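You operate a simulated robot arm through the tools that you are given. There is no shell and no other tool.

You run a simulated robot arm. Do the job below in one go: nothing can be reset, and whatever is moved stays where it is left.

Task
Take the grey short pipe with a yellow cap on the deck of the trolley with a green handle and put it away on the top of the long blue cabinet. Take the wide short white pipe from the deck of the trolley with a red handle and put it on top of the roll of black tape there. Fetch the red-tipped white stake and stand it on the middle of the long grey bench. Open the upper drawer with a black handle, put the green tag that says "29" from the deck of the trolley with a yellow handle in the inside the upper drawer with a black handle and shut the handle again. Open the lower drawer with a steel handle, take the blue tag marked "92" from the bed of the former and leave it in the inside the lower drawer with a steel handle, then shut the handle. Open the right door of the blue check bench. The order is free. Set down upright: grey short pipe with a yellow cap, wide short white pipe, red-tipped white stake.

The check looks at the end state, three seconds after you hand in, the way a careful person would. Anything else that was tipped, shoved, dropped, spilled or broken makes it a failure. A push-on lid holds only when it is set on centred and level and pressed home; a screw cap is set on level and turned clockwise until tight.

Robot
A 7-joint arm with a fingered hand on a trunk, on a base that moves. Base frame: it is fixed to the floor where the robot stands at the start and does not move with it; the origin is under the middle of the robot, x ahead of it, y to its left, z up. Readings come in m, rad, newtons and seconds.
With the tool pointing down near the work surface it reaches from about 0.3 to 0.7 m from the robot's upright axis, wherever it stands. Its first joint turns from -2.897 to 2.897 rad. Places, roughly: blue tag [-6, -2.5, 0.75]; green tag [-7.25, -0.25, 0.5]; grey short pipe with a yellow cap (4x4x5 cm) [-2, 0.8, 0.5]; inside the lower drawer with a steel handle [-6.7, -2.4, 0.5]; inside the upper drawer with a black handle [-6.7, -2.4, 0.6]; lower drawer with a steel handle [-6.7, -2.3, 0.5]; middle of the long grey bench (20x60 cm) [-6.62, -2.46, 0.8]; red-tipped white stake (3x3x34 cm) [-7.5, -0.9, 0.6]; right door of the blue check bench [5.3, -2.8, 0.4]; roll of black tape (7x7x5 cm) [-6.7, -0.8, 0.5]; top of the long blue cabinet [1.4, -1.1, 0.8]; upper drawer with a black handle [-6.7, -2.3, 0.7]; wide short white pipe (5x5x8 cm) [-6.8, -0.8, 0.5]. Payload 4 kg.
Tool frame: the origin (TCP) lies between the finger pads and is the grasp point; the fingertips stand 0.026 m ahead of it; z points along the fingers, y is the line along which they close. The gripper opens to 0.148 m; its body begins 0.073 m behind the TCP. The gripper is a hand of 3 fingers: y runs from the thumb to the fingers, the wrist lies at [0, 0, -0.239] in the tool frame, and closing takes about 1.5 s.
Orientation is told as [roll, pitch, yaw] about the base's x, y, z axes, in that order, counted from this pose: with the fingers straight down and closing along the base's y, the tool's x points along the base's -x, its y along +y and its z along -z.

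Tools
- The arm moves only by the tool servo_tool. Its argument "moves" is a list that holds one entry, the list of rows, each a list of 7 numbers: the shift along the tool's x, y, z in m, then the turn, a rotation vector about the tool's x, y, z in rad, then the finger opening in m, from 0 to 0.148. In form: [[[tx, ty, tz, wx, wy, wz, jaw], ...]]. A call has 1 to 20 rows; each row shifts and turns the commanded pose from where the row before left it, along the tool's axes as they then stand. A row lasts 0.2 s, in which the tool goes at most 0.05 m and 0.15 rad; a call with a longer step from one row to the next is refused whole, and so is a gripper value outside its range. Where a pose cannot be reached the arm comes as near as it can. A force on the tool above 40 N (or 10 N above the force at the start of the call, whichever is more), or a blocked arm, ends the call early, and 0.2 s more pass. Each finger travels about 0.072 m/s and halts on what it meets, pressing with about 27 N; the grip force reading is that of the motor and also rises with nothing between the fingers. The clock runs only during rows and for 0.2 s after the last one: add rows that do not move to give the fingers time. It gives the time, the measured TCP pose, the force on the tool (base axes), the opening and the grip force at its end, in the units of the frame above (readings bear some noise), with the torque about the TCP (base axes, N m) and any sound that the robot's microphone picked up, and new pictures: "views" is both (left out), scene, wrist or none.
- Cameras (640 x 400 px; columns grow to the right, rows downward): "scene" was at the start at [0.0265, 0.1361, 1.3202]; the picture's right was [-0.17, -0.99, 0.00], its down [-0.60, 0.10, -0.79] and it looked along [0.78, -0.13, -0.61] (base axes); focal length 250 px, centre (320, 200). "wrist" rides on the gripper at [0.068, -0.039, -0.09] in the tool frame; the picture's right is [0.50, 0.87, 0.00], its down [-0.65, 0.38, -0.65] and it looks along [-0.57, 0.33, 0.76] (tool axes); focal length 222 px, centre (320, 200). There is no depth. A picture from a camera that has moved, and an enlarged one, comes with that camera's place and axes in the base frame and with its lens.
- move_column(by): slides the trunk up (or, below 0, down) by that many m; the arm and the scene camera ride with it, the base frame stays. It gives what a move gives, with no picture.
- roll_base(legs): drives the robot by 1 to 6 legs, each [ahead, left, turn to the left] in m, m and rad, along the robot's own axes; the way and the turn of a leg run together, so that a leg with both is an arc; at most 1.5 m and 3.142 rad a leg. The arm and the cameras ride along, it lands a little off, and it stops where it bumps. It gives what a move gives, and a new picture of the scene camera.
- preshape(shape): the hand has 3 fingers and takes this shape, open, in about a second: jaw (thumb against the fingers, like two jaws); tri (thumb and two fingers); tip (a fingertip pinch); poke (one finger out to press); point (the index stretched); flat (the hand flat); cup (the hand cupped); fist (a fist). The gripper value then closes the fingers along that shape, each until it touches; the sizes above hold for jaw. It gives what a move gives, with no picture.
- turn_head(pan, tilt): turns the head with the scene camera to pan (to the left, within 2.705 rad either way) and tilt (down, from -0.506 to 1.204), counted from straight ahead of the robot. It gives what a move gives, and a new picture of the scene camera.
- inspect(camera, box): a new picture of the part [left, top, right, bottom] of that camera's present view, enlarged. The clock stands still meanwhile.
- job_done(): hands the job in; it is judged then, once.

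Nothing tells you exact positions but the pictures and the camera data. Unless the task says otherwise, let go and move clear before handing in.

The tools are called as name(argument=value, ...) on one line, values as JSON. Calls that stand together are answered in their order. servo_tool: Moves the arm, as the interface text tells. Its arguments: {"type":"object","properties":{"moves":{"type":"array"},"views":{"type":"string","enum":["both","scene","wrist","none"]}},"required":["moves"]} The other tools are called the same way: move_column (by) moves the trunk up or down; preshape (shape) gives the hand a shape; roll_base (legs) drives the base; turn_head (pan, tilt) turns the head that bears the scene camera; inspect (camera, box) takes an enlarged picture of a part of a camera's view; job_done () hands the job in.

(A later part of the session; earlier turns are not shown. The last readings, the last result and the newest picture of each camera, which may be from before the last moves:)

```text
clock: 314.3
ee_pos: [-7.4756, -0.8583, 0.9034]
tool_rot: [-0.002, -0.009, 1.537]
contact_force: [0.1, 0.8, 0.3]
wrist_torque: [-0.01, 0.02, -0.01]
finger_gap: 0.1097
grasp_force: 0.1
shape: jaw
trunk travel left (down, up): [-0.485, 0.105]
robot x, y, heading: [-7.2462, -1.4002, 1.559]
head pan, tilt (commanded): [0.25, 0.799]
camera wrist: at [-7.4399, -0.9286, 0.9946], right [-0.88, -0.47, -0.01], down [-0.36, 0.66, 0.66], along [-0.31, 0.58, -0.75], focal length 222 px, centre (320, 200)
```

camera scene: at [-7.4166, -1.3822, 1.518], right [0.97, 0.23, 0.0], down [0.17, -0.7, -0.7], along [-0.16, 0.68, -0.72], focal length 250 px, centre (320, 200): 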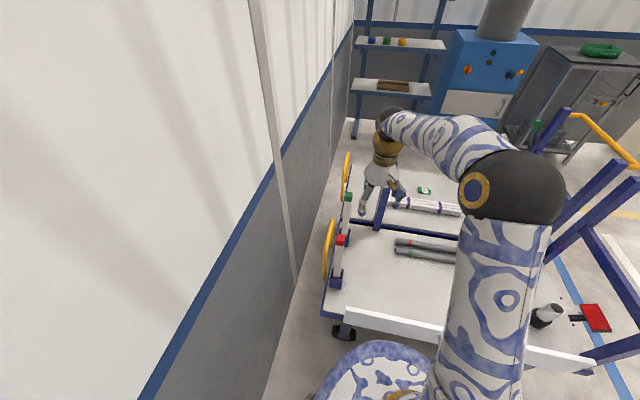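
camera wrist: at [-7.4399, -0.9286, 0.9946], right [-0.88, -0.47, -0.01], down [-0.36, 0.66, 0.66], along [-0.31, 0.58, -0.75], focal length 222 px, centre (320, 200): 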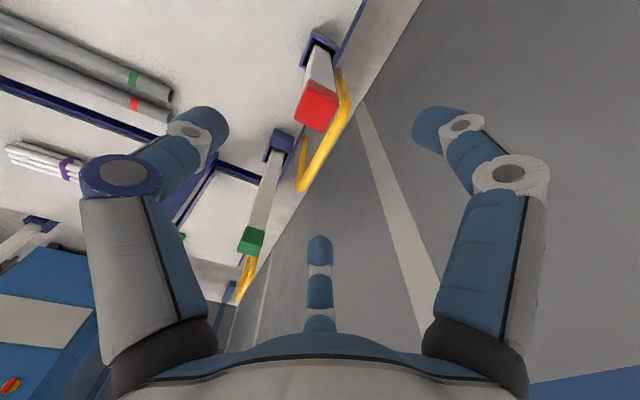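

servo_tool(moves=[[[0.009, -0.007, 0.02, 0, 0, 0, 0.11], [0, 0, 0.02, 0, 0, 0, 0.11], [0, 0, 0.02, 0, 0, 0, 0.11], [0, 0, 0, 0, 0, 0, 0.11]]], views="wrist")

inspect(camera="scene", box=[300, 170, 400, 320])

```text
clock: 315.3
ee_pos: [-7.4675, -0.869, 0.8435]
tool_rot: [-0.003, -0.007, 1.537]
contact_force: [-0.6, -0.6, -0.3]
wrist_torque: [0.01, -0.04, -0.01]
finger_gap: 0.1097
grasp_force: 0.0
shape: jaw
trunk travel left (down, up): [-0.485, 0.105]
robot x, y, heading: [-7.2475, -1.4029, 1.553]
head pan, tilt (commanded): [0.25, 0.799]
camera wrist: at [-7.4322, -0.9385, 0.9357], right [-0.88, -0.47, -0.01], down [-0.36, 0.66, 0.66], along [-0.31, 0.58, -0.75], focal length 222 px, centre (320, 200)
```

wrist: 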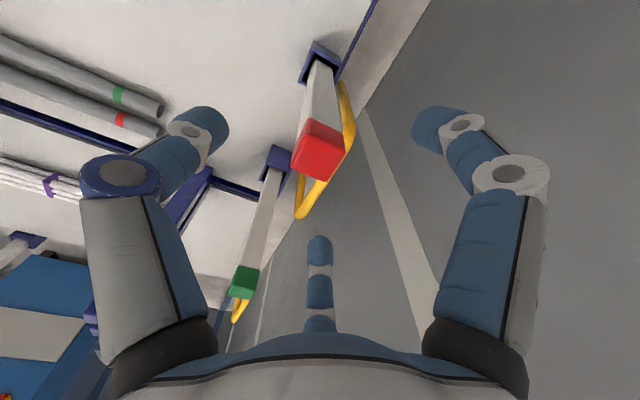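

```text
2.67 times, centred on (350, 245) of scene
camera zoom: at [-7.4165, -1.3821, 1.518], right [0.97, 0.23, 0.0], down [0.17, -0.7, -0.7], along [-0.16, 0.68, -0.72], focal length 667 px, centre (240, 80)
```

zoom: 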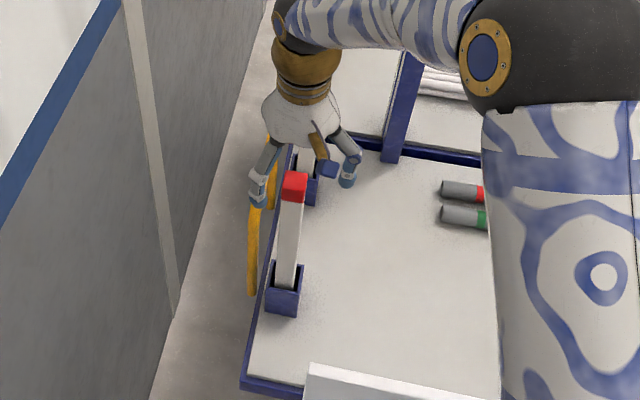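

servo_tool(moves=[[[0, 0, 0.015, 0, 0, 0, 0.11], [0, 0, 0.015, 0, 0, 0, 0.11], [0, 0, 0.015, 0, 0, 0, 0.11], [0, 0, 0.015, 0, 0, 0, 0.11], [0, 0, 0, 0, 0, 0, 0.11]]], views="wrist")

inspect(camera="scene", box=[300, 170, 400, 320])

```text
clock: 316.5
ee_pos: [-7.4687, -0.8674, 0.7833]
tool_rot: [-0.001, -0.011, 1.538]
contact_force: [-0.9, -0.1, 0.3]
wrist_torque: [0.03, -0.01, 0.0]
finger_gap: 0.1096
grasp_force: 0.1
shape: jaw
trunk travel left (down, up): [-0.485, 0.105]
robot x, y, heading: [-7.2437, -1.4038, 1.558]
head pan, tilt (commanded): [0.25, 0.799]
camera wrist: at [-7.4321, -0.9375, 0.8752], right [-0.88, -0.47, -0.01], down [-0.36, 0.66, 0.66], along [-0.31, 0.58, -0.75], focal length 222 px, centre (320, 200)
```

wrist: 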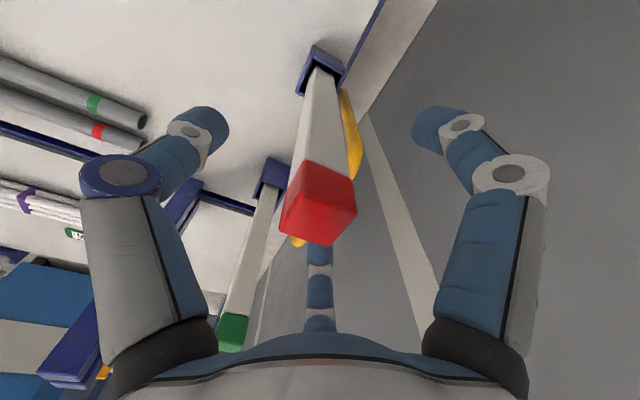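

```text
2.67 times, centred on (350, 245) of scene
camera zoom: at [-7.4165, -1.3821, 1.518], right [0.97, 0.23, 0.0], down [0.17, -0.7, -0.7], along [-0.16, 0.68, -0.72], focal length 667 px, centre (240, 80)
```

zoom: 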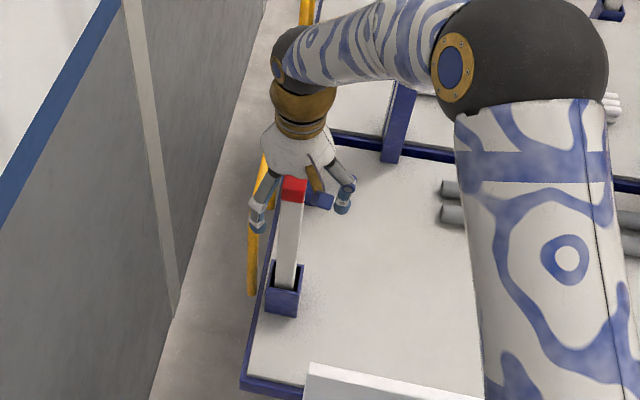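

servo_tool(moves=[[[-0.004, 0.002, 0.012, 0, 0, 0, 0.11], [0, 0, 0.012, 0, 0, 0, 0.11], [0, 0, 0.01, 0, 0, 0, 0.11], [0, 0, 0.01, 0, 0, 0, 0.11], [0, 0, 0, 0, 0, 0, 0.11]]], views="wrist")

inspect(camera="scene", box=[300, 170, 400, 320])

```text
clock: 317.7
ee_pos: [-7.4692, -0.8632, 0.7411]
tool_rot: [-0.002, -0.01, 1.538]
contact_force: [1.0, 0.7, 0.6]
wrist_torque: [0.02, 0.01, -0.02]
finger_gap: 0.1096
grasp_force: 0.1
shape: jaw
trunk travel left (down, up): [-0.485, 0.105]
robot x, y, heading: [-7.2466, -1.405, 1.554]
head pan, tilt (commanded): [0.25, 0.799]
camera wrist: at [-7.4328, -0.9331, 0.8319], right [-0.88, -0.47, -0.01], down [-0.36, 0.66, 0.66], along [-0.31, 0.58, -0.75], focal length 222 px, centre (320, 200)
```

wrist: 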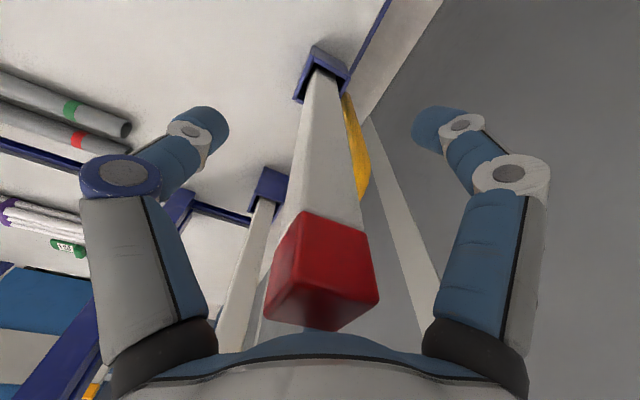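

```text
2.67 times, centred on (350, 245) of scene
camera zoom: at [-7.4165, -1.3821, 1.518], right [0.97, 0.23, 0.0], down [0.17, -0.7, -0.7], along [-0.16, 0.68, -0.72], focal length 667 px, centre (240, 80)
```

zoom: 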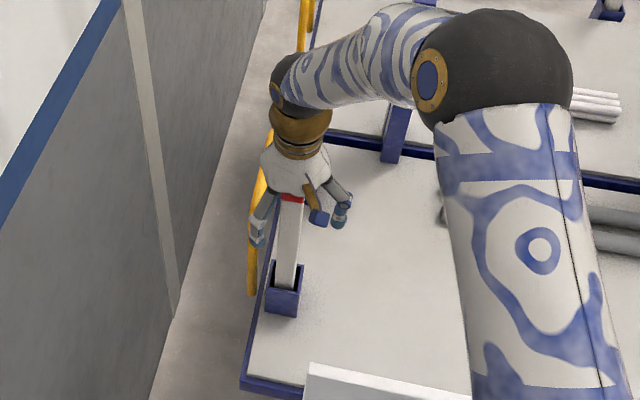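

The stake sits centred between the fingers, its red tip just under the palm. I will close on it.

servo_tool(moves=[[[0, 0, 0, 0, 0, 0, 0.07], [0, 0, 0, 0, 0, 0, 0.03], [0, 0, 0, 0, 0, 0, 0.01], [0, 0, 0, 0, 0, 0, 0.01], [0, 0, 0, 0, 0, 0, 0.01], [0, 0, 0, 0, 0, 0, 0.01], [0, 0, 0, 0, 0, 0, 0.01], [0, 0, 0, 0, 0, 0, 0.01]]], views="wrist")

inspect(camera="scene", box=[300, 170, 400, 320])

```text
clock: 319.5
ee_pos: [-7.469, -0.8627, 0.7399]
tool_rot: [-0.002, -0.008, 1.538]
contact_force: [-0.1, 0.2, -0.1]
wrist_torque: [-0.02, 0.01, 0.03]
finger_gap: 0.0282
grasp_force: 27.0
shape: jaw
trunk travel left (down, up): [-0.485, 0.105]
robot x, y, heading: [-7.2489, -1.4012, 1.559]
head pan, tilt (commanded): [0.25, 0.799]
camera wrist: at [-7.4329, -0.9331, 0.8319], right [-0.88, -0.47, -0.01], down [-0.36, 0.66, 0.66], along [-0.31, 0.58, -0.75], focal length 222 px, centre (320, 200)
```

wrist: 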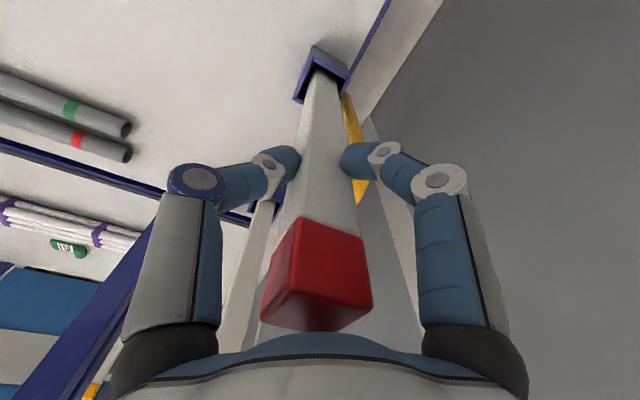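

```text
2.67 times, centred on (350, 245) of scene
camera zoom: at [-7.4166, -1.3819, 1.518], right [0.97, 0.23, 0.0], down [0.17, -0.7, -0.7], along [-0.16, 0.68, -0.72], focal length 667 px, centre (240, 80)
```

zoom: 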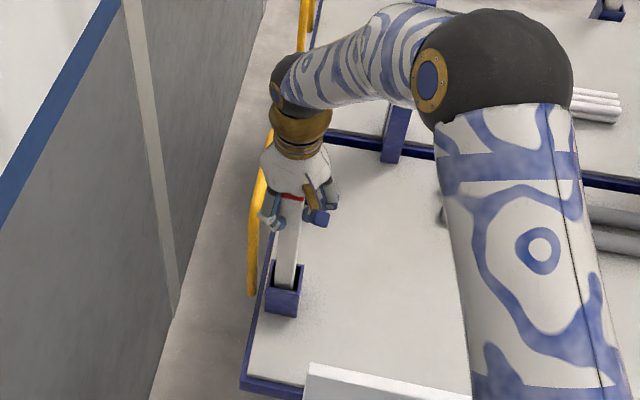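

The stake is gripped. I will lift it straight out of its socket.

servo_tool(moves=[[[0, 0, -0.02, 0, 0, 0, 0.01], [0, 0, -0.03, 0, 0, 0, 0.01], [0, 0, -0.03, 0, 0, 0, 0.01], [0, 0, -0.03, 0, 0, 0, 0.01], [0, 0, -0.03, 0, 0, 0, 0.01], [0, 0, -0.03, 0, 0, 0, 0.01], [0, 0, -0.03, 0, 0, 0, 0.01], [0, 0, 0, 0, 0, 0, 0.01]]], views="both")

move_column(by=0.1)

```text
clock: 321.3
ee_pos: [-7.4703, -0.8662, 0.9406]
tool_rot: [-0.004, -0.01, 1.538]
contact_force: [-0.5, 0.4, -2.9]
wrist_torque: [-0.03, -0.03, -0.03]
finger_gap: 0.0283
grasp_force: 27.1
shape: jaw
trunk travel left (down, up): [-0.485, 0.105]
robot x, y, heading: [-7.2454, -1.4026, 1.558]
head pan, tilt (commanded): [0.25, 0.799]
camera scene: at [-7.4165, -1.382, 1.518], right [0.97, 0.23, 0.0], down [0.17, -0.7, -0.7], along [-0.16, 0.68, -0.72], focal length 250 px, centre (320, 200)
camera wrist: at [-7.4327, -0.9361, 1.0322], right [-0.88, -0.47, -0.01], down [-0.36, 0.66, 0.66], along [-0.31, 0.58, -0.75], focal length 222 px, centre (320, 200)
```

scene: 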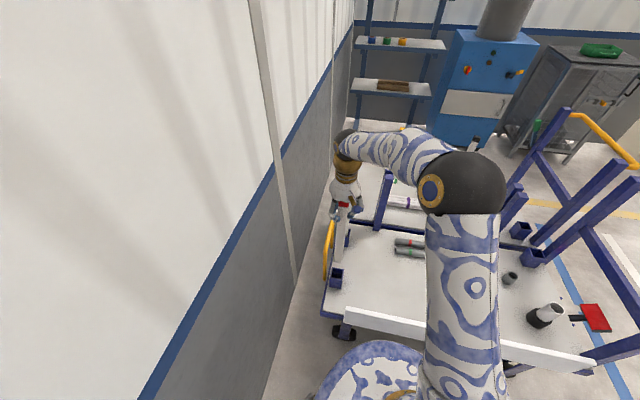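
wrist: 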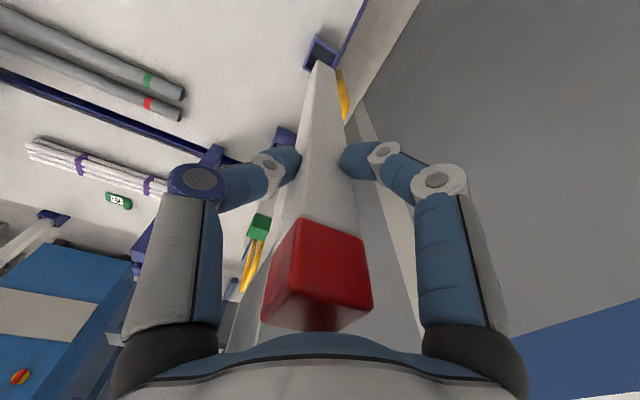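

```text
clock: 322.6
ee_pos: [-7.4692, -0.8671, 1.0408]
tool_rot: [-0.003, -0.009, 1.539]
contact_force: [0.3, -0.1, -3.6]
wrist_torque: [0.0, 0.01, -0.03]
finger_gap: 0.0285
grasp_force: 27.0
shape: jaw
trunk travel left (down, up): [-0.585, 0.005]
robot x, y, heading: [-7.2484, -1.4017, 1.558]
head pan, tilt (commanded): [0.25, 0.799]
```

The stake is out and hangs straight. I will draw it in, move back to the lane's middle and turn around to face the grey bench.

servo_tool(moves=[[[0.02, -0.02, 0, 0, 0, 0, 0.01], [0.02, -0.025, 0, 0, 0, 0, 0.01], [0.025, -0.025, 0, 0, 0, 0, 0.01], [0.025, -0.025, 0, 0, 0, 0, 0.01], [0.025, -0.025, 0, 0, 0, 0, 0.01], [0.025, -0.025, 0, 0, 0, 0, 0.01], [0.025, -0.025, 0, 0, 0, 0, 0.01], [0.02, -0.02, 0, 0, 0, 0, 0.01], [0, 0, 0, 0, 0, 0, 0.01]]], views="scene")

roll_base(legs=[[-0.08, -0.5, 0], [0, 0, -1.57], [0, 0, -1.57]])

```text
clock: 324.6
ee_pos: [-7.2828, -1.0596, 1.0412]
tool_rot: [-0.001, -0.011, 1.538]
contact_force: [-0.6, 0.1, -1.9]
wrist_torque: [-0.01, 0.03, 0.03]
finger_gap: 0.028
grasp_force: 26.8
shape: jaw
trunk travel left (down, up): [-0.585, 0.005]
robot x, y, heading: [-7.2498, -1.4054, 1.559]
head pan, tilt (commanded): [0.25, 0.799]
camera scene: at [-7.4165, -1.3821, 1.618], right [0.97, 0.23, 0.0], down [0.17, -0.7, -0.7], along [-0.16, 0.68, -0.72], focal length 250 px, centre (320, 200)
```

scene: 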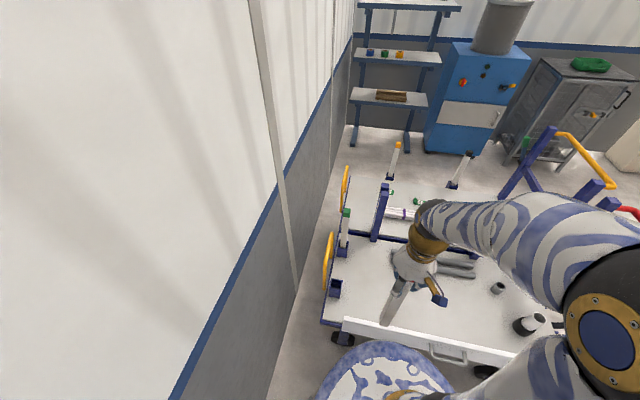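

```text
clock: 335.2
ee_pos: [-6.6985, -1.8307, 1.0417]
tool_rot: [-0.003, -0.009, -1.579]
contact_force: [-0.3, 0.1, -3.2]
wrist_torque: [-0.02, -0.01, -0.03]
finger_gap: 0.0278
grasp_force: 27.2
shape: jaw
trunk travel left (down, up): [-0.585, 0.005]
robot x, y, heading: [-6.7473, -1.4875, -1.56]
head pan, tilt (commanded): [0.25, 0.799]
camera scene: at [-6.5723, -1.5055, 1.618], right [-0.97, -0.26, 0.0], down [-0.18, 0.69, -0.7], along [0.18, -0.67, -0.72], focal length 250 px, centre (320, 200)
```

scene: 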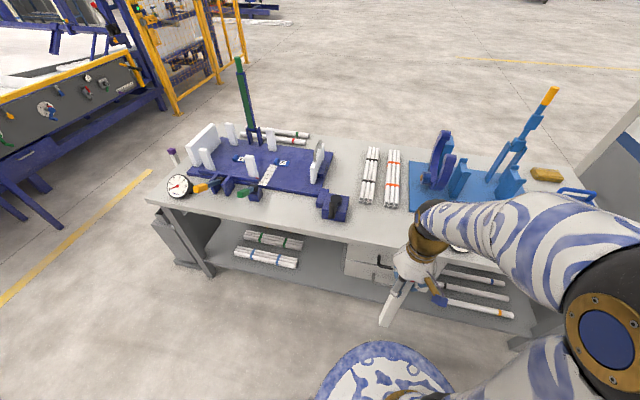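

inspect(camera="scene", box=[150, 100, 460, 290])

inspect(camera="scene", box=[200, 120, 360, 230])

```text
2.06 times, centred on (305, 195) of scene
camera zoom: at [-6.5723, -1.5055, 1.618], right [-0.97, -0.26, 0.0], down [-0.18, 0.69, -0.7], along [0.18, -0.67, -0.72], focal length 517 px, centre (351, 210)
```

zoom: 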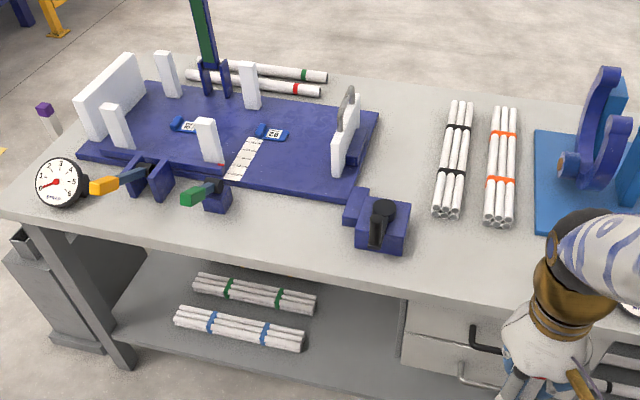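

```text
3.64 times, centred on (280, 175) of scene
camera zoom: at [-6.5723, -1.5055, 1.618], right [-0.97, -0.26, 0.0], down [-0.18, 0.69, -0.7], along [0.18, -0.67, -0.72], focal length 910 px, centre (466, 291)
```

zoom: 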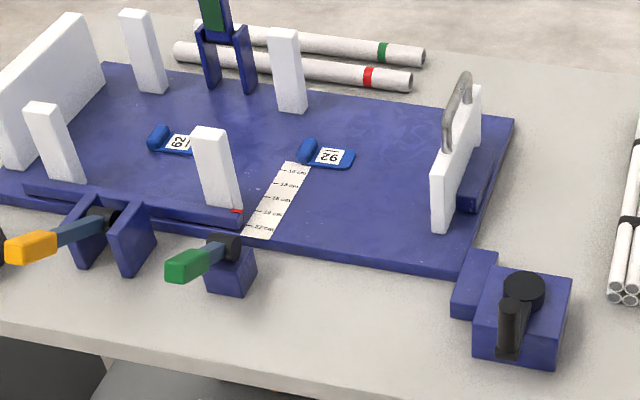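

inspect(camera="scene", box=[230, 148, 262, 168])

inspect(camera="scene", box=[268, 150, 300, 170])

```text
16.00 times, centred on (246, 158) of scene
camera zoom: at [-6.5723, -1.5055, 1.618], right [-0.97, -0.26, 0.0], down [-0.18, 0.69, -0.7], along [0.18, -0.67, -0.72], focal length 4004 px, centre (1504, 872)
```

zoom: 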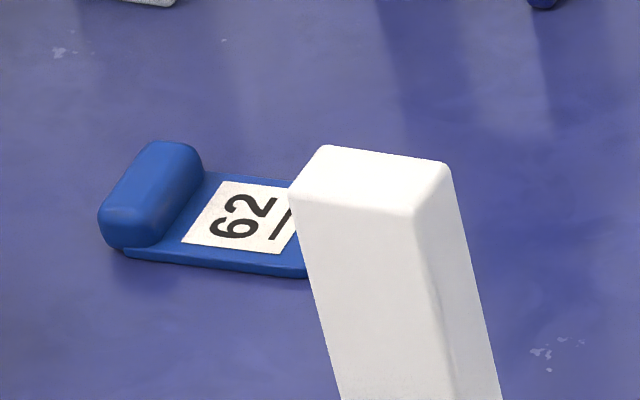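

```text
16.00 times, centred on (284, 160) of scene
camera zoom: at [-6.5723, -1.5055, 1.618], right [-0.97, -0.26, 0.0], down [-0.18, 0.69, -0.7], along [0.18, -0.67, -0.72], focal length 4004 px, centre (896, 840)
```

zoom: 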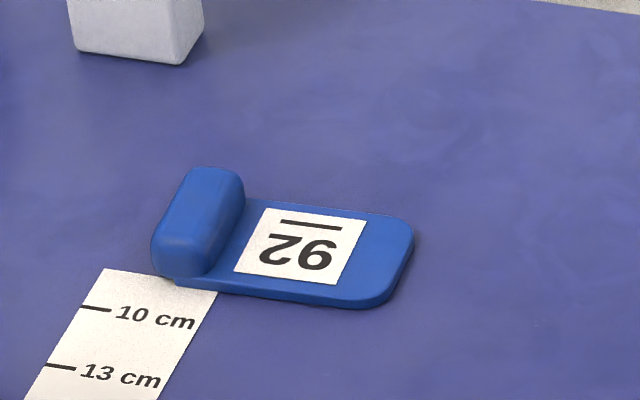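

On the grey bench the free middle strip lies between the crank block and the blue plate, with two pipe bundles starting at y≈-2.32. I will stand the stake in front of them, near (-6.62, -2.25). First I raise it above the bench top (z≈0.79) and move closer.

servo_tool(moves=[[[0, 0, -0.03, 0, 0, 0, 0.01], [0, 0, -0.03, 0, 0, 0, 0.01], [0, 0, -0.03, 0, 0, 0, 0.01], [0, 0, -0.03, 0, 0, 0, 0.01], [0, 0, 0, 0, 0, 0, 0.01]]], views="none")

roll_base(legs=[[0.2, 0.06, 0]])

servo_tool(moves=[[[-0.03, 0.002, 0, 0, 0, 0, 0.01], [-0.03, 0.002, 0, 0, 0, 0, 0.01], [-0.03, 0.002, 0, 0, 0, 0, 0.01], [-0.03, 0.002, 0, 0, 0, 0, 0.01], [-0.03, 0.002, 0, 0, 0, 0, 0.01], [-0.03, 0.002, 0, 0, 0, 0, 0.01], [-0.03, 0.003, 0, 0, 0, 0, 0.01], [0, 0, 0, 0, 0, 0, 0.01]]])

```text
clock: 336.4
ee_pos: [-6.6985, -1.83, 1.161]
tool_rot: [-0.001, -0.008, -1.58]
contact_force: [-0.3, -0.2, -3.9]
wrist_torque: [0.02, 0.02, 0.01]
finger_gap: 0.0275
grasp_force: 26.9
shape: jaw
trunk travel left (down, up): [-0.585, 0.005]
robot x, y, heading: [-6.744, -1.4905, -1.561]
head pan, tilt (commanded): [0.25, 0.799]
```

```text
clock: 338.1
ee_pos: [-6.6359, -2.0311, 1.1602]
tool_rot: [-0.002, -0.009, -1.579]
contact_force: [0.0, -0.3, -3.9]
wrist_torque: [0.01, -0.01, 0.0]
finger_gap: 0.0277
grasp_force: 26.6
shape: jaw
trunk travel left (down, up): [-0.585, 0.005]
robot x, y, heading: [-6.6838, -1.6899, -1.556]
head pan, tilt (commanded): [0.25, 0.799]
camera scene: at [-6.5097, -1.7075, 1.6179], right [-0.97, -0.26, 0.0], down [-0.18, 0.69, -0.7], along [0.18, -0.67, -0.72], focal length 250 px, centre (320, 200)
```

scene: 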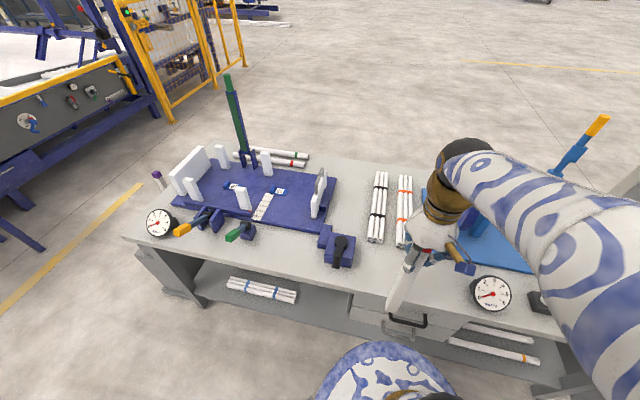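

```text
clock: 339.9
ee_pos: [-6.6252, -2.2416, 1.1622]
tool_rot: [-0.002, -0.009, -1.581]
contact_force: [0.4, 1.0, -3.6]
wrist_torque: [-0.03, 0.01, -0.03]
finger_gap: 0.0273
grasp_force: 27.4
shape: jaw
trunk travel left (down, up): [-0.585, 0.005]
robot x, y, heading: [-6.6814, -1.6902, -1.568]
head pan, tilt (commanded): [0.25, 0.799]
camera scene: at [-6.51, -1.7066, 1.618], right [-0.97, -0.26, 0.0], down [-0.18, 0.69, -0.7], along [0.18, -0.67, -0.72], focal length 250 px, centre (320, 200)
camera wrist: at [-6.6632, -2.1734, 1.2537], right [0.87, 0.49, -0.01], down [0.37, -0.65, 0.66], along [0.32, -0.58, -0.75], focal length 222 px, centre (320, 200)
```

scene: 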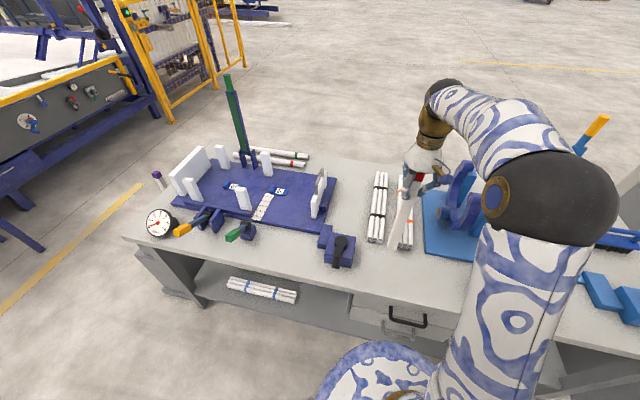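
wrist: 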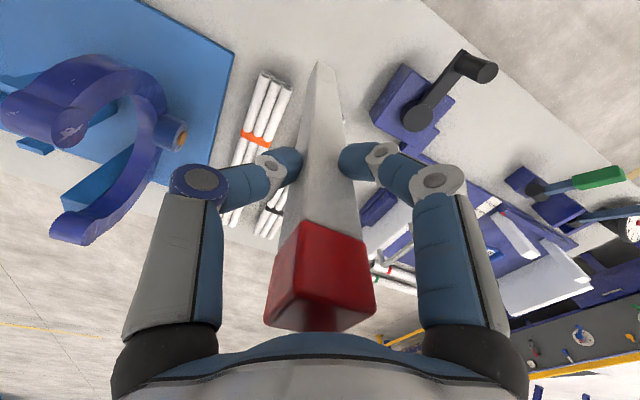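

The stake is over the free strip, clear of the bundles and the front edge. I will lower it, slowly near the end.

servo_tool(moves=[[[0, 0, 0.015, 0, 0, 0, 0.01], [0, 0, 0.015, 0, 0, 0, 0.01], [0, 0, 0.01, 0, 0, 0, 0.01], [0, 0, 0, 0, 0, 0, 0.01]]], views="none")

inspect(camera="scene", box=[340, 150, 460, 290])

```text
clock: 340.9
ee_pos: [-6.6229, -2.2412, 1.1225]
tool_rot: [-0.003, -0.008, -1.58]
contact_force: [1.1, 0.0, -2.8]
wrist_torque: [-0.03, 0.0, 0.03]
finger_gap: 0.0276
grasp_force: 27.3
shape: jaw
trunk travel left (down, up): [-0.585, 0.005]
robot x, y, heading: [-6.6807, -1.6921, -1.566]
head pan, tilt (commanded): [0.25, 0.799]
```

```text
2.86 times, centred on (400, 220) of scene
camera zoom: at [-6.51, -1.7068, 1.618], right [-0.97, -0.26, 0.0], down [-0.18, 0.69, -0.7], along [0.18, -0.67, -0.72], focal length 715 px, centre (91, 143)
```

zoom: 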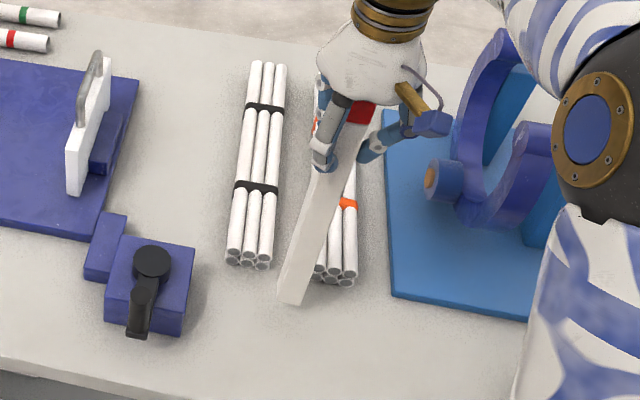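

servo_tool(moves=[[[0, 0, 0.01, 0, 0, 0, 0.01], [0, 0, 0.01, 0, 0, 0, 0.01], [0, 0, 0.005, 0, 0, 0, 0.01], [0, 0, 0.004, 0, 0, 0, 0.01], [0, 0, 0.003, 0, 0, 0, 0.01], [0, 0, 0, 0, 0, 0, 0.01]]], views="none")

inspect(camera="scene", box=[340, 150, 460, 290])

```text
clock: 342.3
ee_pos: [-6.6225, -2.242, 1.0906]
tool_rot: [-0.002, -0.008, -1.58]
contact_force: [-0.1, 0.1, -2.9]
wrist_torque: [0.01, 0.02, -0.01]
finger_gap: 0.0273
grasp_force: 27.5
shape: jaw
trunk travel left (down, up): [-0.585, 0.005]
robot x, y, heading: [-6.6831, -1.6906, -1.561]
head pan, tilt (commanded): [0.25, 0.799]
```

```text
2.86 times, centred on (400, 220) of scene
camera zoom: at [-6.51, -1.7068, 1.618], right [-0.97, -0.26, 0.0], down [-0.18, 0.69, -0.7], along [0.18, -0.67, -0.72], focal length 715 px, centre (91, 143)
```

zoom: 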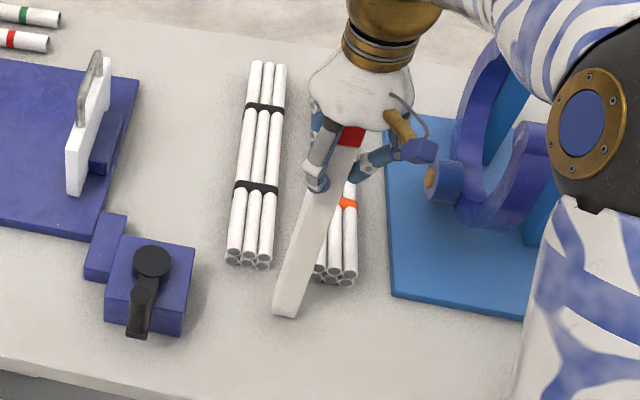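

servo_tool(moves=[[[0, 0, 0.004, 0, 0, 0, 0.01], [0, 0, 0.004, 0, 0, 0, 0.01], [0, 0, 0.003, 0, 0, 0, 0.01], [0, 0, 0, 0, 0, 0, 0.01]]], views="none")

```text
clock: 343.3
ee_pos: [-6.6238, -2.2416, 1.0802]
tool_rot: [-0.002, -0.01, -1.579]
contact_force: [-0.7, -0.4, 7.2]
wrist_torque: [0.0, -0.03, 0.0]
finger_gap: 0.0279
grasp_force: 27.5
shape: jaw
trunk travel left (down, up): [-0.585, 0.005]
robot x, y, heading: [-6.6842, -1.6946, -1.56]
head pan, tilt (commanded): [0.25, 0.799]
```

The stake has touched the bench. I will open the fingers gradually so it settles flat.

servo_tool(moves=[[[0, 0, 0, 0, 0, 0, 0.028], [0, 0, 0, 0, 0, 0, 0.03], [0, 0, 0, 0, 0, 0, 0.032], [0, 0, 0, 0, 0, 0, 0.034], [0, 0, 0, 0, 0, 0, 0.037], [0, 0, 0, 0, 0, 0, 0.04], [0, 0, 0, 0, 0, 0, 0.045], [0, 0, 0, 0, 0, 0, 0.05], [0, 0, 0, 0, 0, 0, 0.05]]], views="wrist")

inspect(camera="scene", box=[340, 150, 460, 290])

```text
clock: 345.3
ee_pos: [-6.6246, -2.2425, 1.0789]
tool_rot: [-0.003, -0.009, -1.579]
contact_force: [0.3, -0.3, 0.7]
wrist_torque: [0.01, 0.01, 0.0]
finger_gap: 0.0496
grasp_force: 0.0
shape: jaw
trunk travel left (down, up): [-0.585, 0.005]
robot x, y, heading: [-6.6835, -1.6884, -1.561]
head pan, tilt (commanded): [0.25, 0.799]
camera wrist: at [-6.6626, -2.1731, 1.1698], right [0.87, 0.49, -0.01], down [0.37, -0.65, 0.66], along [0.32, -0.58, -0.75], focal length 222 px, centre (320, 200)
```

wrist: 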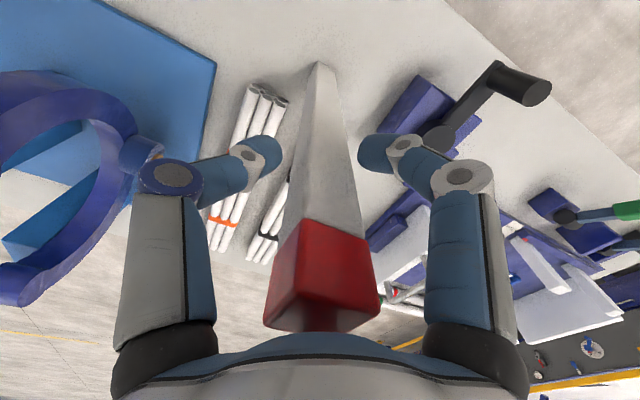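

```text
2.86 times, centred on (400, 220) of scene
camera zoom: at [-6.51, -1.7066, 1.618], right [-0.97, -0.26, 0.0], down [-0.18, 0.69, -0.7], along [0.18, -0.67, -0.72], focal length 715 px, centre (91, 143)
```

zoom: 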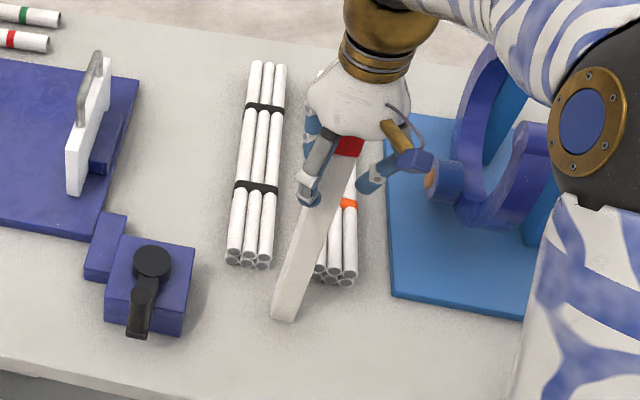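

The stake stands on its own. I will open a bit more and rise straight up until the fingertips clear its top.

servo_tool(moves=[[[0, 0, 0, 0, 0, 0, 0.07], [0, 0, 0, 0, 0, 0, 0.08], [0, 0, 0, 0, 0, 0, 0.08], [0, 0, -0.015, 0, 0, 0, 0.08], [0, 0, -0.02, 0, 0, 0, 0.08], [0, 0, -0.03, 0, 0, 0, 0.08], [0, 0, -0.03, 0, 0, 0, 0.08], [0, 0, -0.03, 0, 0, 0, 0.08], [0, 0, -0.03, 0, 0, 0, 0.08], [0, 0, 0, 0, 0, 0, 0.08]]])

```text
clock: 347.5
ee_pos: [-6.6237, -2.2406, 1.2352]
tool_rot: [-0.002, -0.009, -1.58]
contact_force: [0.6, 0.1, 0.7]
wrist_torque: [0.01, 0.02, 0.04]
finger_gap: 0.0795
grasp_force: 0.0
shape: jaw
trunk travel left (down, up): [-0.585, 0.005]
robot x, y, heading: [-6.6815, -1.689, -1.56]
head pan, tilt (commanded): [0.25, 0.799]
camera scene: at [-6.5101, -1.7066, 1.618], right [-0.97, -0.26, 0.0], down [-0.18, 0.69, -0.7], along [0.18, -0.67, -0.72], focal length 250 px, centre (320, 200)
camera wrist: at [-6.6614, -2.1718, 1.3273], right [0.87, 0.49, -0.01], down [0.37, -0.65, 0.66], along [0.32, -0.58, -0.75], focal length 222 px, centre (320, 200)
```

scene: 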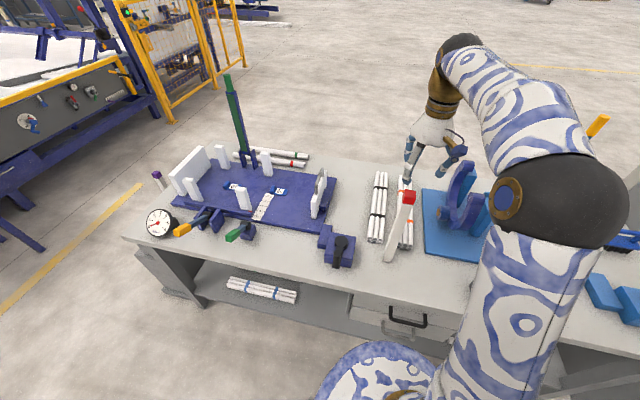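
wrist: 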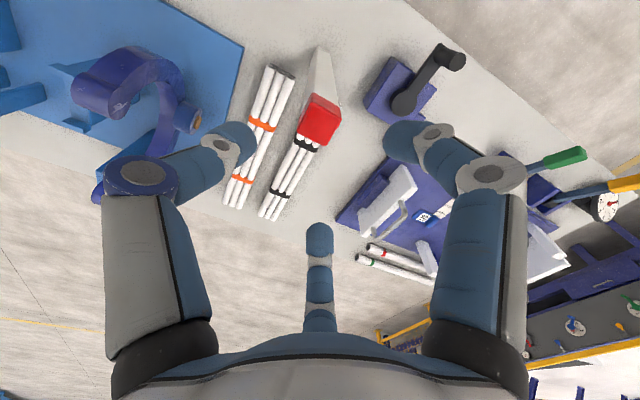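

The stake stands upright on the bench's middle strip. I will draw the hand back at this height, move away and look at the drawers.

servo_tool(moves=[[[0.03, 0, 0, 0, 0, 0, 0.08], [0.03, 0, 0, 0, 0, 0, 0.08], [0.03, 0, 0, 0, 0, 0, 0.08], [0.03, 0, 0, 0, 0, 0, 0.08], [0.03, 0, 0, 0, 0, 0, 0.08], [0.03, 0, 0, 0, 0, 0, 0.08], [0.03, 0, 0, 0, 0, 0, 0.08], [0, 0, 0, 0, 0, 0, 0.08]]], views="none")

roll_base(legs=[[-0.25, 0, 0]])

move_column(by=-0.3)

turn_head(pan=0.1, tilt=0.65)

```text
clock: 349.3
ee_pos: [-6.6202, -2.0301, 1.2314]
tool_rot: [0.0, -0.009, -1.579]
contact_force: [-0.2, 0.6, 0.8]
wrist_torque: [0.01, -0.03, 0.01]
finger_gap: 0.0798
grasp_force: 0.0
shape: jaw
trunk travel left (down, up): [-0.585, 0.005]
robot x, y, heading: [-6.6802, -1.6901, -1.564]
head pan, tilt (commanded): [0.25, 0.799]
```

```text
clock: 351.1
ee_pos: [-6.6249, -1.7791, 1.2315]
tool_rot: [-0.001, -0.01, -1.58]
contact_force: [0.1, 1.1, 0.0]
wrist_torque: [-0.02, -0.03, 0.0]
finger_gap: 0.0798
grasp_force: 0.1
shape: jaw
trunk travel left (down, up): [-0.585, 0.005]
robot x, y, heading: [-6.683, -1.441, -1.561]
head pan, tilt (commanded): [0.25, 0.799]
camera scene: at [-6.5125, -1.457, 1.6181], right [-0.97, -0.26, 0.0], down [-0.18, 0.69, -0.7], along [0.18, -0.67, -0.72], focal length 250 px, centre (320, 200)
```

scene: 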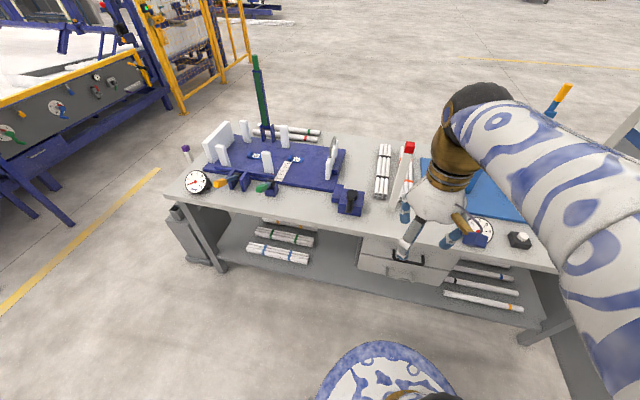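

```text
clock: 354.1
ee_pos: [-6.6239, -1.7824, 0.9308]
tool_rot: [-0.002, -0.01, -1.578]
contact_force: [0.3, -0.1, -0.7]
wrist_torque: [0.0, -0.01, -0.02]
finger_gap: 0.0797
grasp_force: 0.1
shape: jaw
trunk travel left (down, up): [-0.285, 0.305]
robot x, y, heading: [-6.686, -1.44, -1.559]
head pan, tilt (commanded): [0.25, 0.799]
```

```text
clock: 354.8
ee_pos: [-6.6249, -1.7826, 0.9317]
tool_rot: [-0.003, -0.007, -1.581]
contact_force: [-0.2, 0.0, -0.2]
wrist_torque: [0.05, -0.04, -0.01]
finger_gap: 0.0795
grasp_force: 0.0
shape: jaw
trunk travel left (down, up): [-0.285, 0.305]
robot x, y, heading: [-6.6834, -1.4411, -1.562]
head pan, tilt (commanded): [0.099, 0.649]
camera scene: at [-6.5237, -1.4662, 1.3306], right [-0.99, -0.11, 0.0], down [-0.07, 0.6, -0.8], along [0.09, -0.79, -0.6], focal length 250 px, centre (320, 200)
```

scene: 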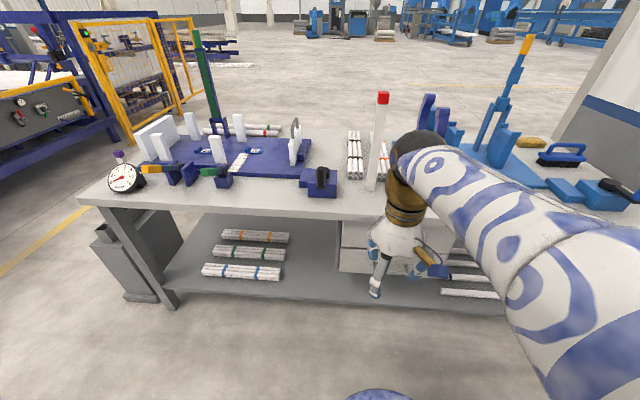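

The stake is upright. To see and reach the drawers past my own elbow, I will shift toward +x and turn to face them at an angle.

roll_base(legs=[[0, 0.4, 0], [0, 0, -0.78]])

turn_head(pan=0.45, tilt=0.75)

```text
clock: 359.3
ee_pos: [-6.4792, -1.7236, 0.9323]
tool_rot: [-0.002, -0.008, -2.358]
contact_force: [-0.8, -0.1, 0.6]
wrist_torque: [0.0, -0.01, 0.0]
finger_gap: 0.0794
grasp_force: 0.1
shape: jaw
trunk travel left (down, up): [-0.285, 0.305]
robot x, y, heading: [-6.2883, -1.4407, -2.336]
head pan, tilt (commanded): [0.099, 0.649]
camera scene: at [-6.186, -1.5673, 1.3306], right [-0.79, 0.62, 0.0], down [0.37, 0.47, -0.8], along [-0.49, -0.63, -0.6], focal length 250 px, centre (320, 200)
```

scene: 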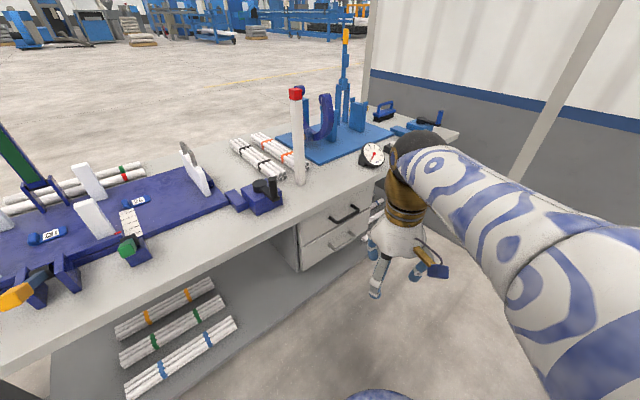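

```text
clock: 360.2
ee_pos: [-6.4788, -1.7236, 0.9315]
tool_rot: [-0.001, -0.009, -2.356]
contact_force: [0.7, -0.4, 0.5]
wrist_torque: [0.02, 0.0, -0.02]
finger_gap: 0.0795
grasp_force: 0.0
shape: jaw
trunk travel left (down, up): [-0.285, 0.305]
robot x, y, heading: [-6.2818, -1.4376, -2.338]
head pan, tilt (commanded): [0.45, 0.75]
camera scene: at [-6.1581, -1.5778, 1.322], right [-0.95, 0.31, 0.0], down [0.21, 0.65, -0.73], along [-0.23, -0.69, -0.68], focal length 250 px, centre (320, 200)
```

scene: 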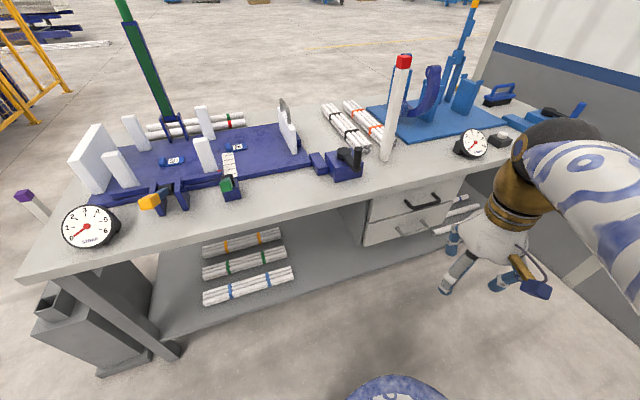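

inspect(camera="scene", box=[340, 150, 480, 260])

```text
3.64 times, centred on (410, 205) of scene
camera zoom: at [-6.1581, -1.5778, 1.322], right [-0.95, 0.31, 0.0], down [0.21, 0.65, -0.73], along [-0.23, -0.69, -0.68], focal length 910 px, centre (-7, 182)
```

zoom: 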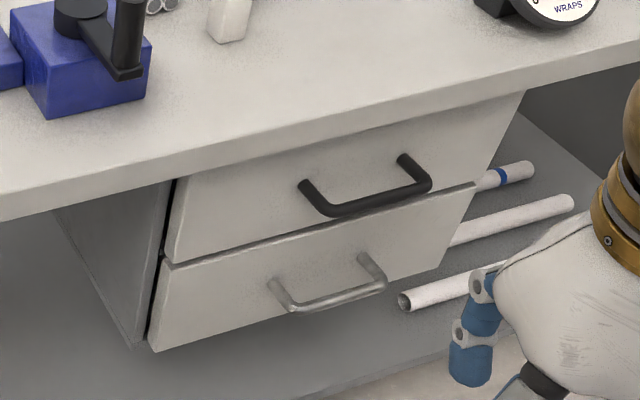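

The drawers have horizontal bars at x≈-6.74: black at z≈0.674 and steel at z≈0.51, both near y≈-2.09. I will bring the hand in front of the upper one, pointing at it with the grip turned vertical.

servo_tool(moves=[[[0, 0, 0, 0, 0, 0.131, 0.1], [0, 0, 0, 0, 0, 0.131, 0.1], [0, 0, 0, 0, 0, 0.131, 0.1], [0, 0, 0, 0, 0, 0.131, 0.1], [0, 0, 0, 0, 0, 0.131, 0.1], [0, 0, 0, 0, 0, 0.131, 0.1], [-0.0263, 0.02, 0.024, 0, 0, 0, 0.1], [-0.0263, 0.02, 0.024, 0, 0, 0, 0.1], [-0.0263, 0.02, 0.024, 0, 0, 0, 0.1], [-0.0263, 0.02, 0.024, 0, 0, 0, 0.1], [-0.0263, 0.02, 0.024, 0, 0, 0, 0.1], [-0.0263, 0.02, 0.024, 0, 0, 0, 0.1], [-0.0263, 0.02, 0.024, 0, 0, 0, 0.1], [-0.0263, 0.02, 0.024, 0, 0, 0, 0.1], [-0.0263, 0.02, 0.024, 0, 0, 0, 0.1], [-0.0263, 0.02, 0.024, 0, 0, 0, 0.1], [0, 0, 0, 0, 0, 0, 0.1]]])

```text
clock: 363.8
ee_pos: [-6.7448, -1.9233, 0.6942]
tool_rot: [0.006, -0.008, 3.14]
contact_force: [-0.4, 0.0, -0.6]
wrist_torque: [0.01, 0.0, 0.0]
finger_gap: 0.0994
grasp_force: 0.0
shape: jaw
trunk travel left (down, up): [-0.285, 0.305]
robot x, y, heading: [-6.2805, -1.4365, -2.333]
head pan, tilt (commanded): [0.45, 0.75]
camera scene: at [-6.1584, -1.5781, 1.322], right [-0.95, 0.31, 0.0], down [0.21, 0.65, -0.73], along [-0.23, -0.69, -0.68], focal length 250 px, centre (320, 200)
camera wrist: at [-6.6761, -1.8835, 0.7858], right [0.5, -0.87, 0.0], down [-0.65, -0.37, 0.66], along [-0.57, -0.33, -0.75], focal length 222 px, centre (320, 200)
```

scene: 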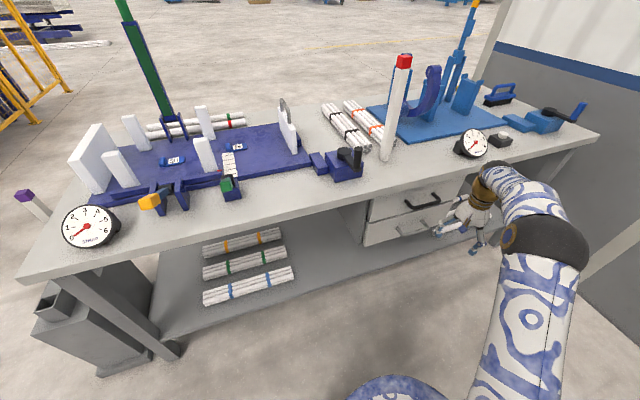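
wrist: 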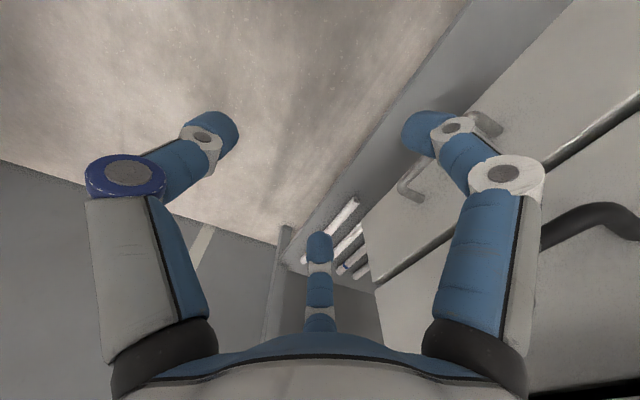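

servo_tool(moves=[[[0, 0, 0, -0.1428, 0, 0, 0.1], [0, 0, 0, -0.1428, 0, 0, 0.1], [0, 0, 0, -0.1428, 0, 0, 0.1], [0, 0, 0, -0.1428, 0, 0, 0.1], [0, 0, 0, -0.1428, 0, 0, 0.1], [0, 0, 0, -0.1428, 0, 0, 0.1], [0, 0, 0, -0.1428, 0, 0, 0.1], [0, 0, 0, -0.1428, 0, 0, 0.1], [0, 0, 0, -0.1428, 0, 0, 0.1], [0, 0, 0, -0.1428, 0, 0, 0.1], [0, 0, 0, -0.1428, 0, 0, 0.1], [0, 0, 0, 0, 0, 0, 0.1]]])

```text
clock: 366.4
ee_pos: [-6.7444, -1.923, 0.6946]
tool_rot: [1.578, -0.01, 3.138]
contact_force: [0.0, 0.1, 0.0]
wrist_torque: [0.03, 0.02, -0.04]
finger_gap: 0.0999
grasp_force: 0.0
shape: jaw
trunk travel left (down, up): [-0.285, 0.305]
robot x, y, heading: [-6.2846, -1.4376, -2.338]
head pan, tilt (commanded): [0.45, 0.75]
camera scene: at [-6.1583, -1.5778, 1.322], right [-0.95, 0.31, 0.0], down [0.21, 0.65, -0.73], along [-0.23, -0.69, -0.68], focal length 250 px, centre (320, 200)
camera wrist: at [-6.678, -1.8335, 0.6557], right [0.51, 0.0, 0.86], down [-0.65, 0.66, 0.38], along [-0.57, -0.75, 0.34], focal length 222 px, centre (320, 200)
```

scene: 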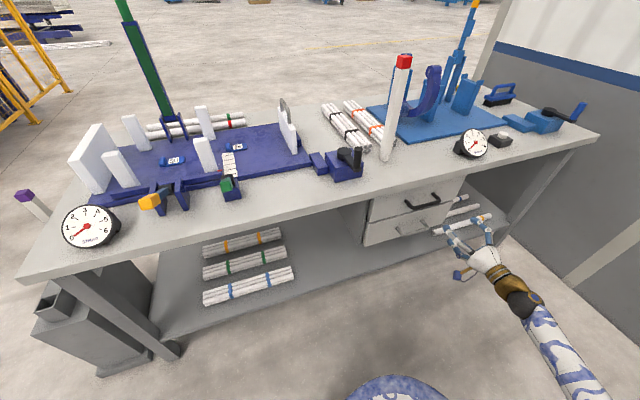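
wrist: 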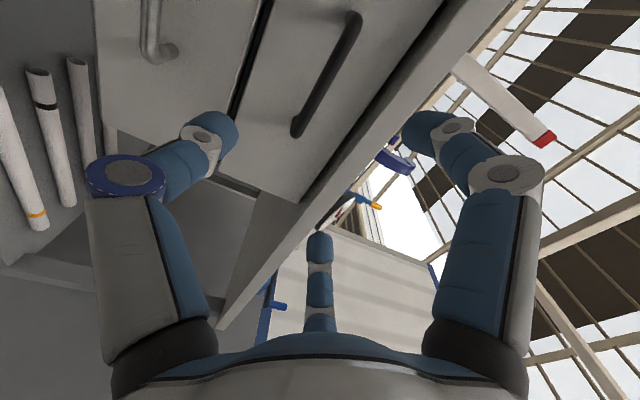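

servo_tool(moves=[[[0.01, -0.003, 0.025, 0, 0, 0, 0.1], [0, 0, 0.025, 0, 0, 0, 0.1], [0, 0, 0.025, 0, 0, 0, 0.1], [0, 0, 0, 0, 0, 0, 0.09]]])

```text
clock: 367.4
ee_pos: [-6.7345, -1.9992, 0.6924]
tool_rot: [1.576, -0.007, 3.141]
contact_force: [0.8, 0.2, 0.4]
wrist_torque: [-0.02, 0.02, 0.0]
finger_gap: 0.0904
grasp_force: 0.0
shape: jaw
trunk travel left (down, up): [-0.285, 0.305]
robot x, y, heading: [-6.2865, -1.4319, -2.336]
head pan, tilt (commanded): [0.45, 0.75]
camera scene: at [-6.1583, -1.5779, 1.322], right [-0.95, 0.31, 0.0], down [0.21, 0.65, -0.73], along [-0.23, -0.69, -0.68], focal length 250 px, centre (320, 200)
camera wrist: at [-6.6674, -1.9105, 0.6542], right [0.51, 0.0, 0.86], down [-0.65, 0.66, 0.38], along [-0.57, -0.75, 0.34], focal length 222 px, centre (320, 200)
```

scene: 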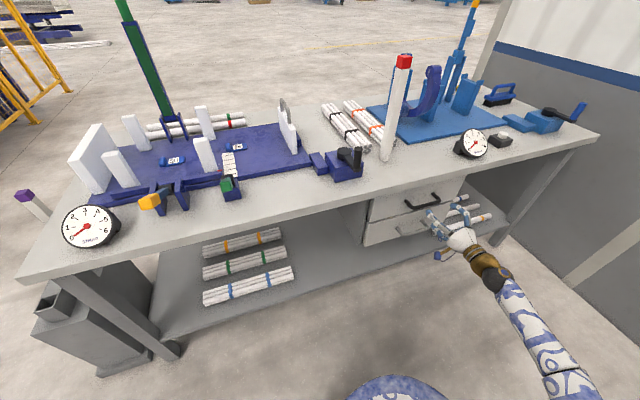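
wrist: 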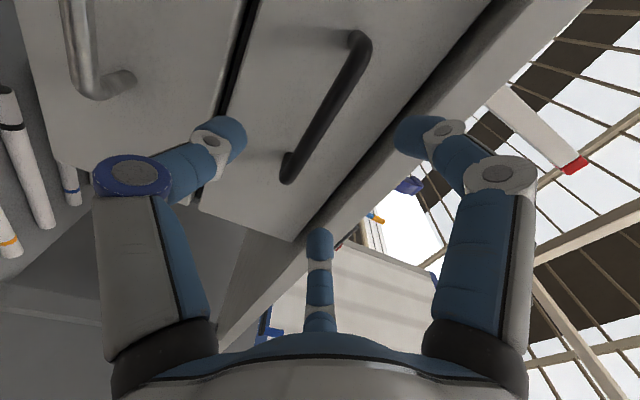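

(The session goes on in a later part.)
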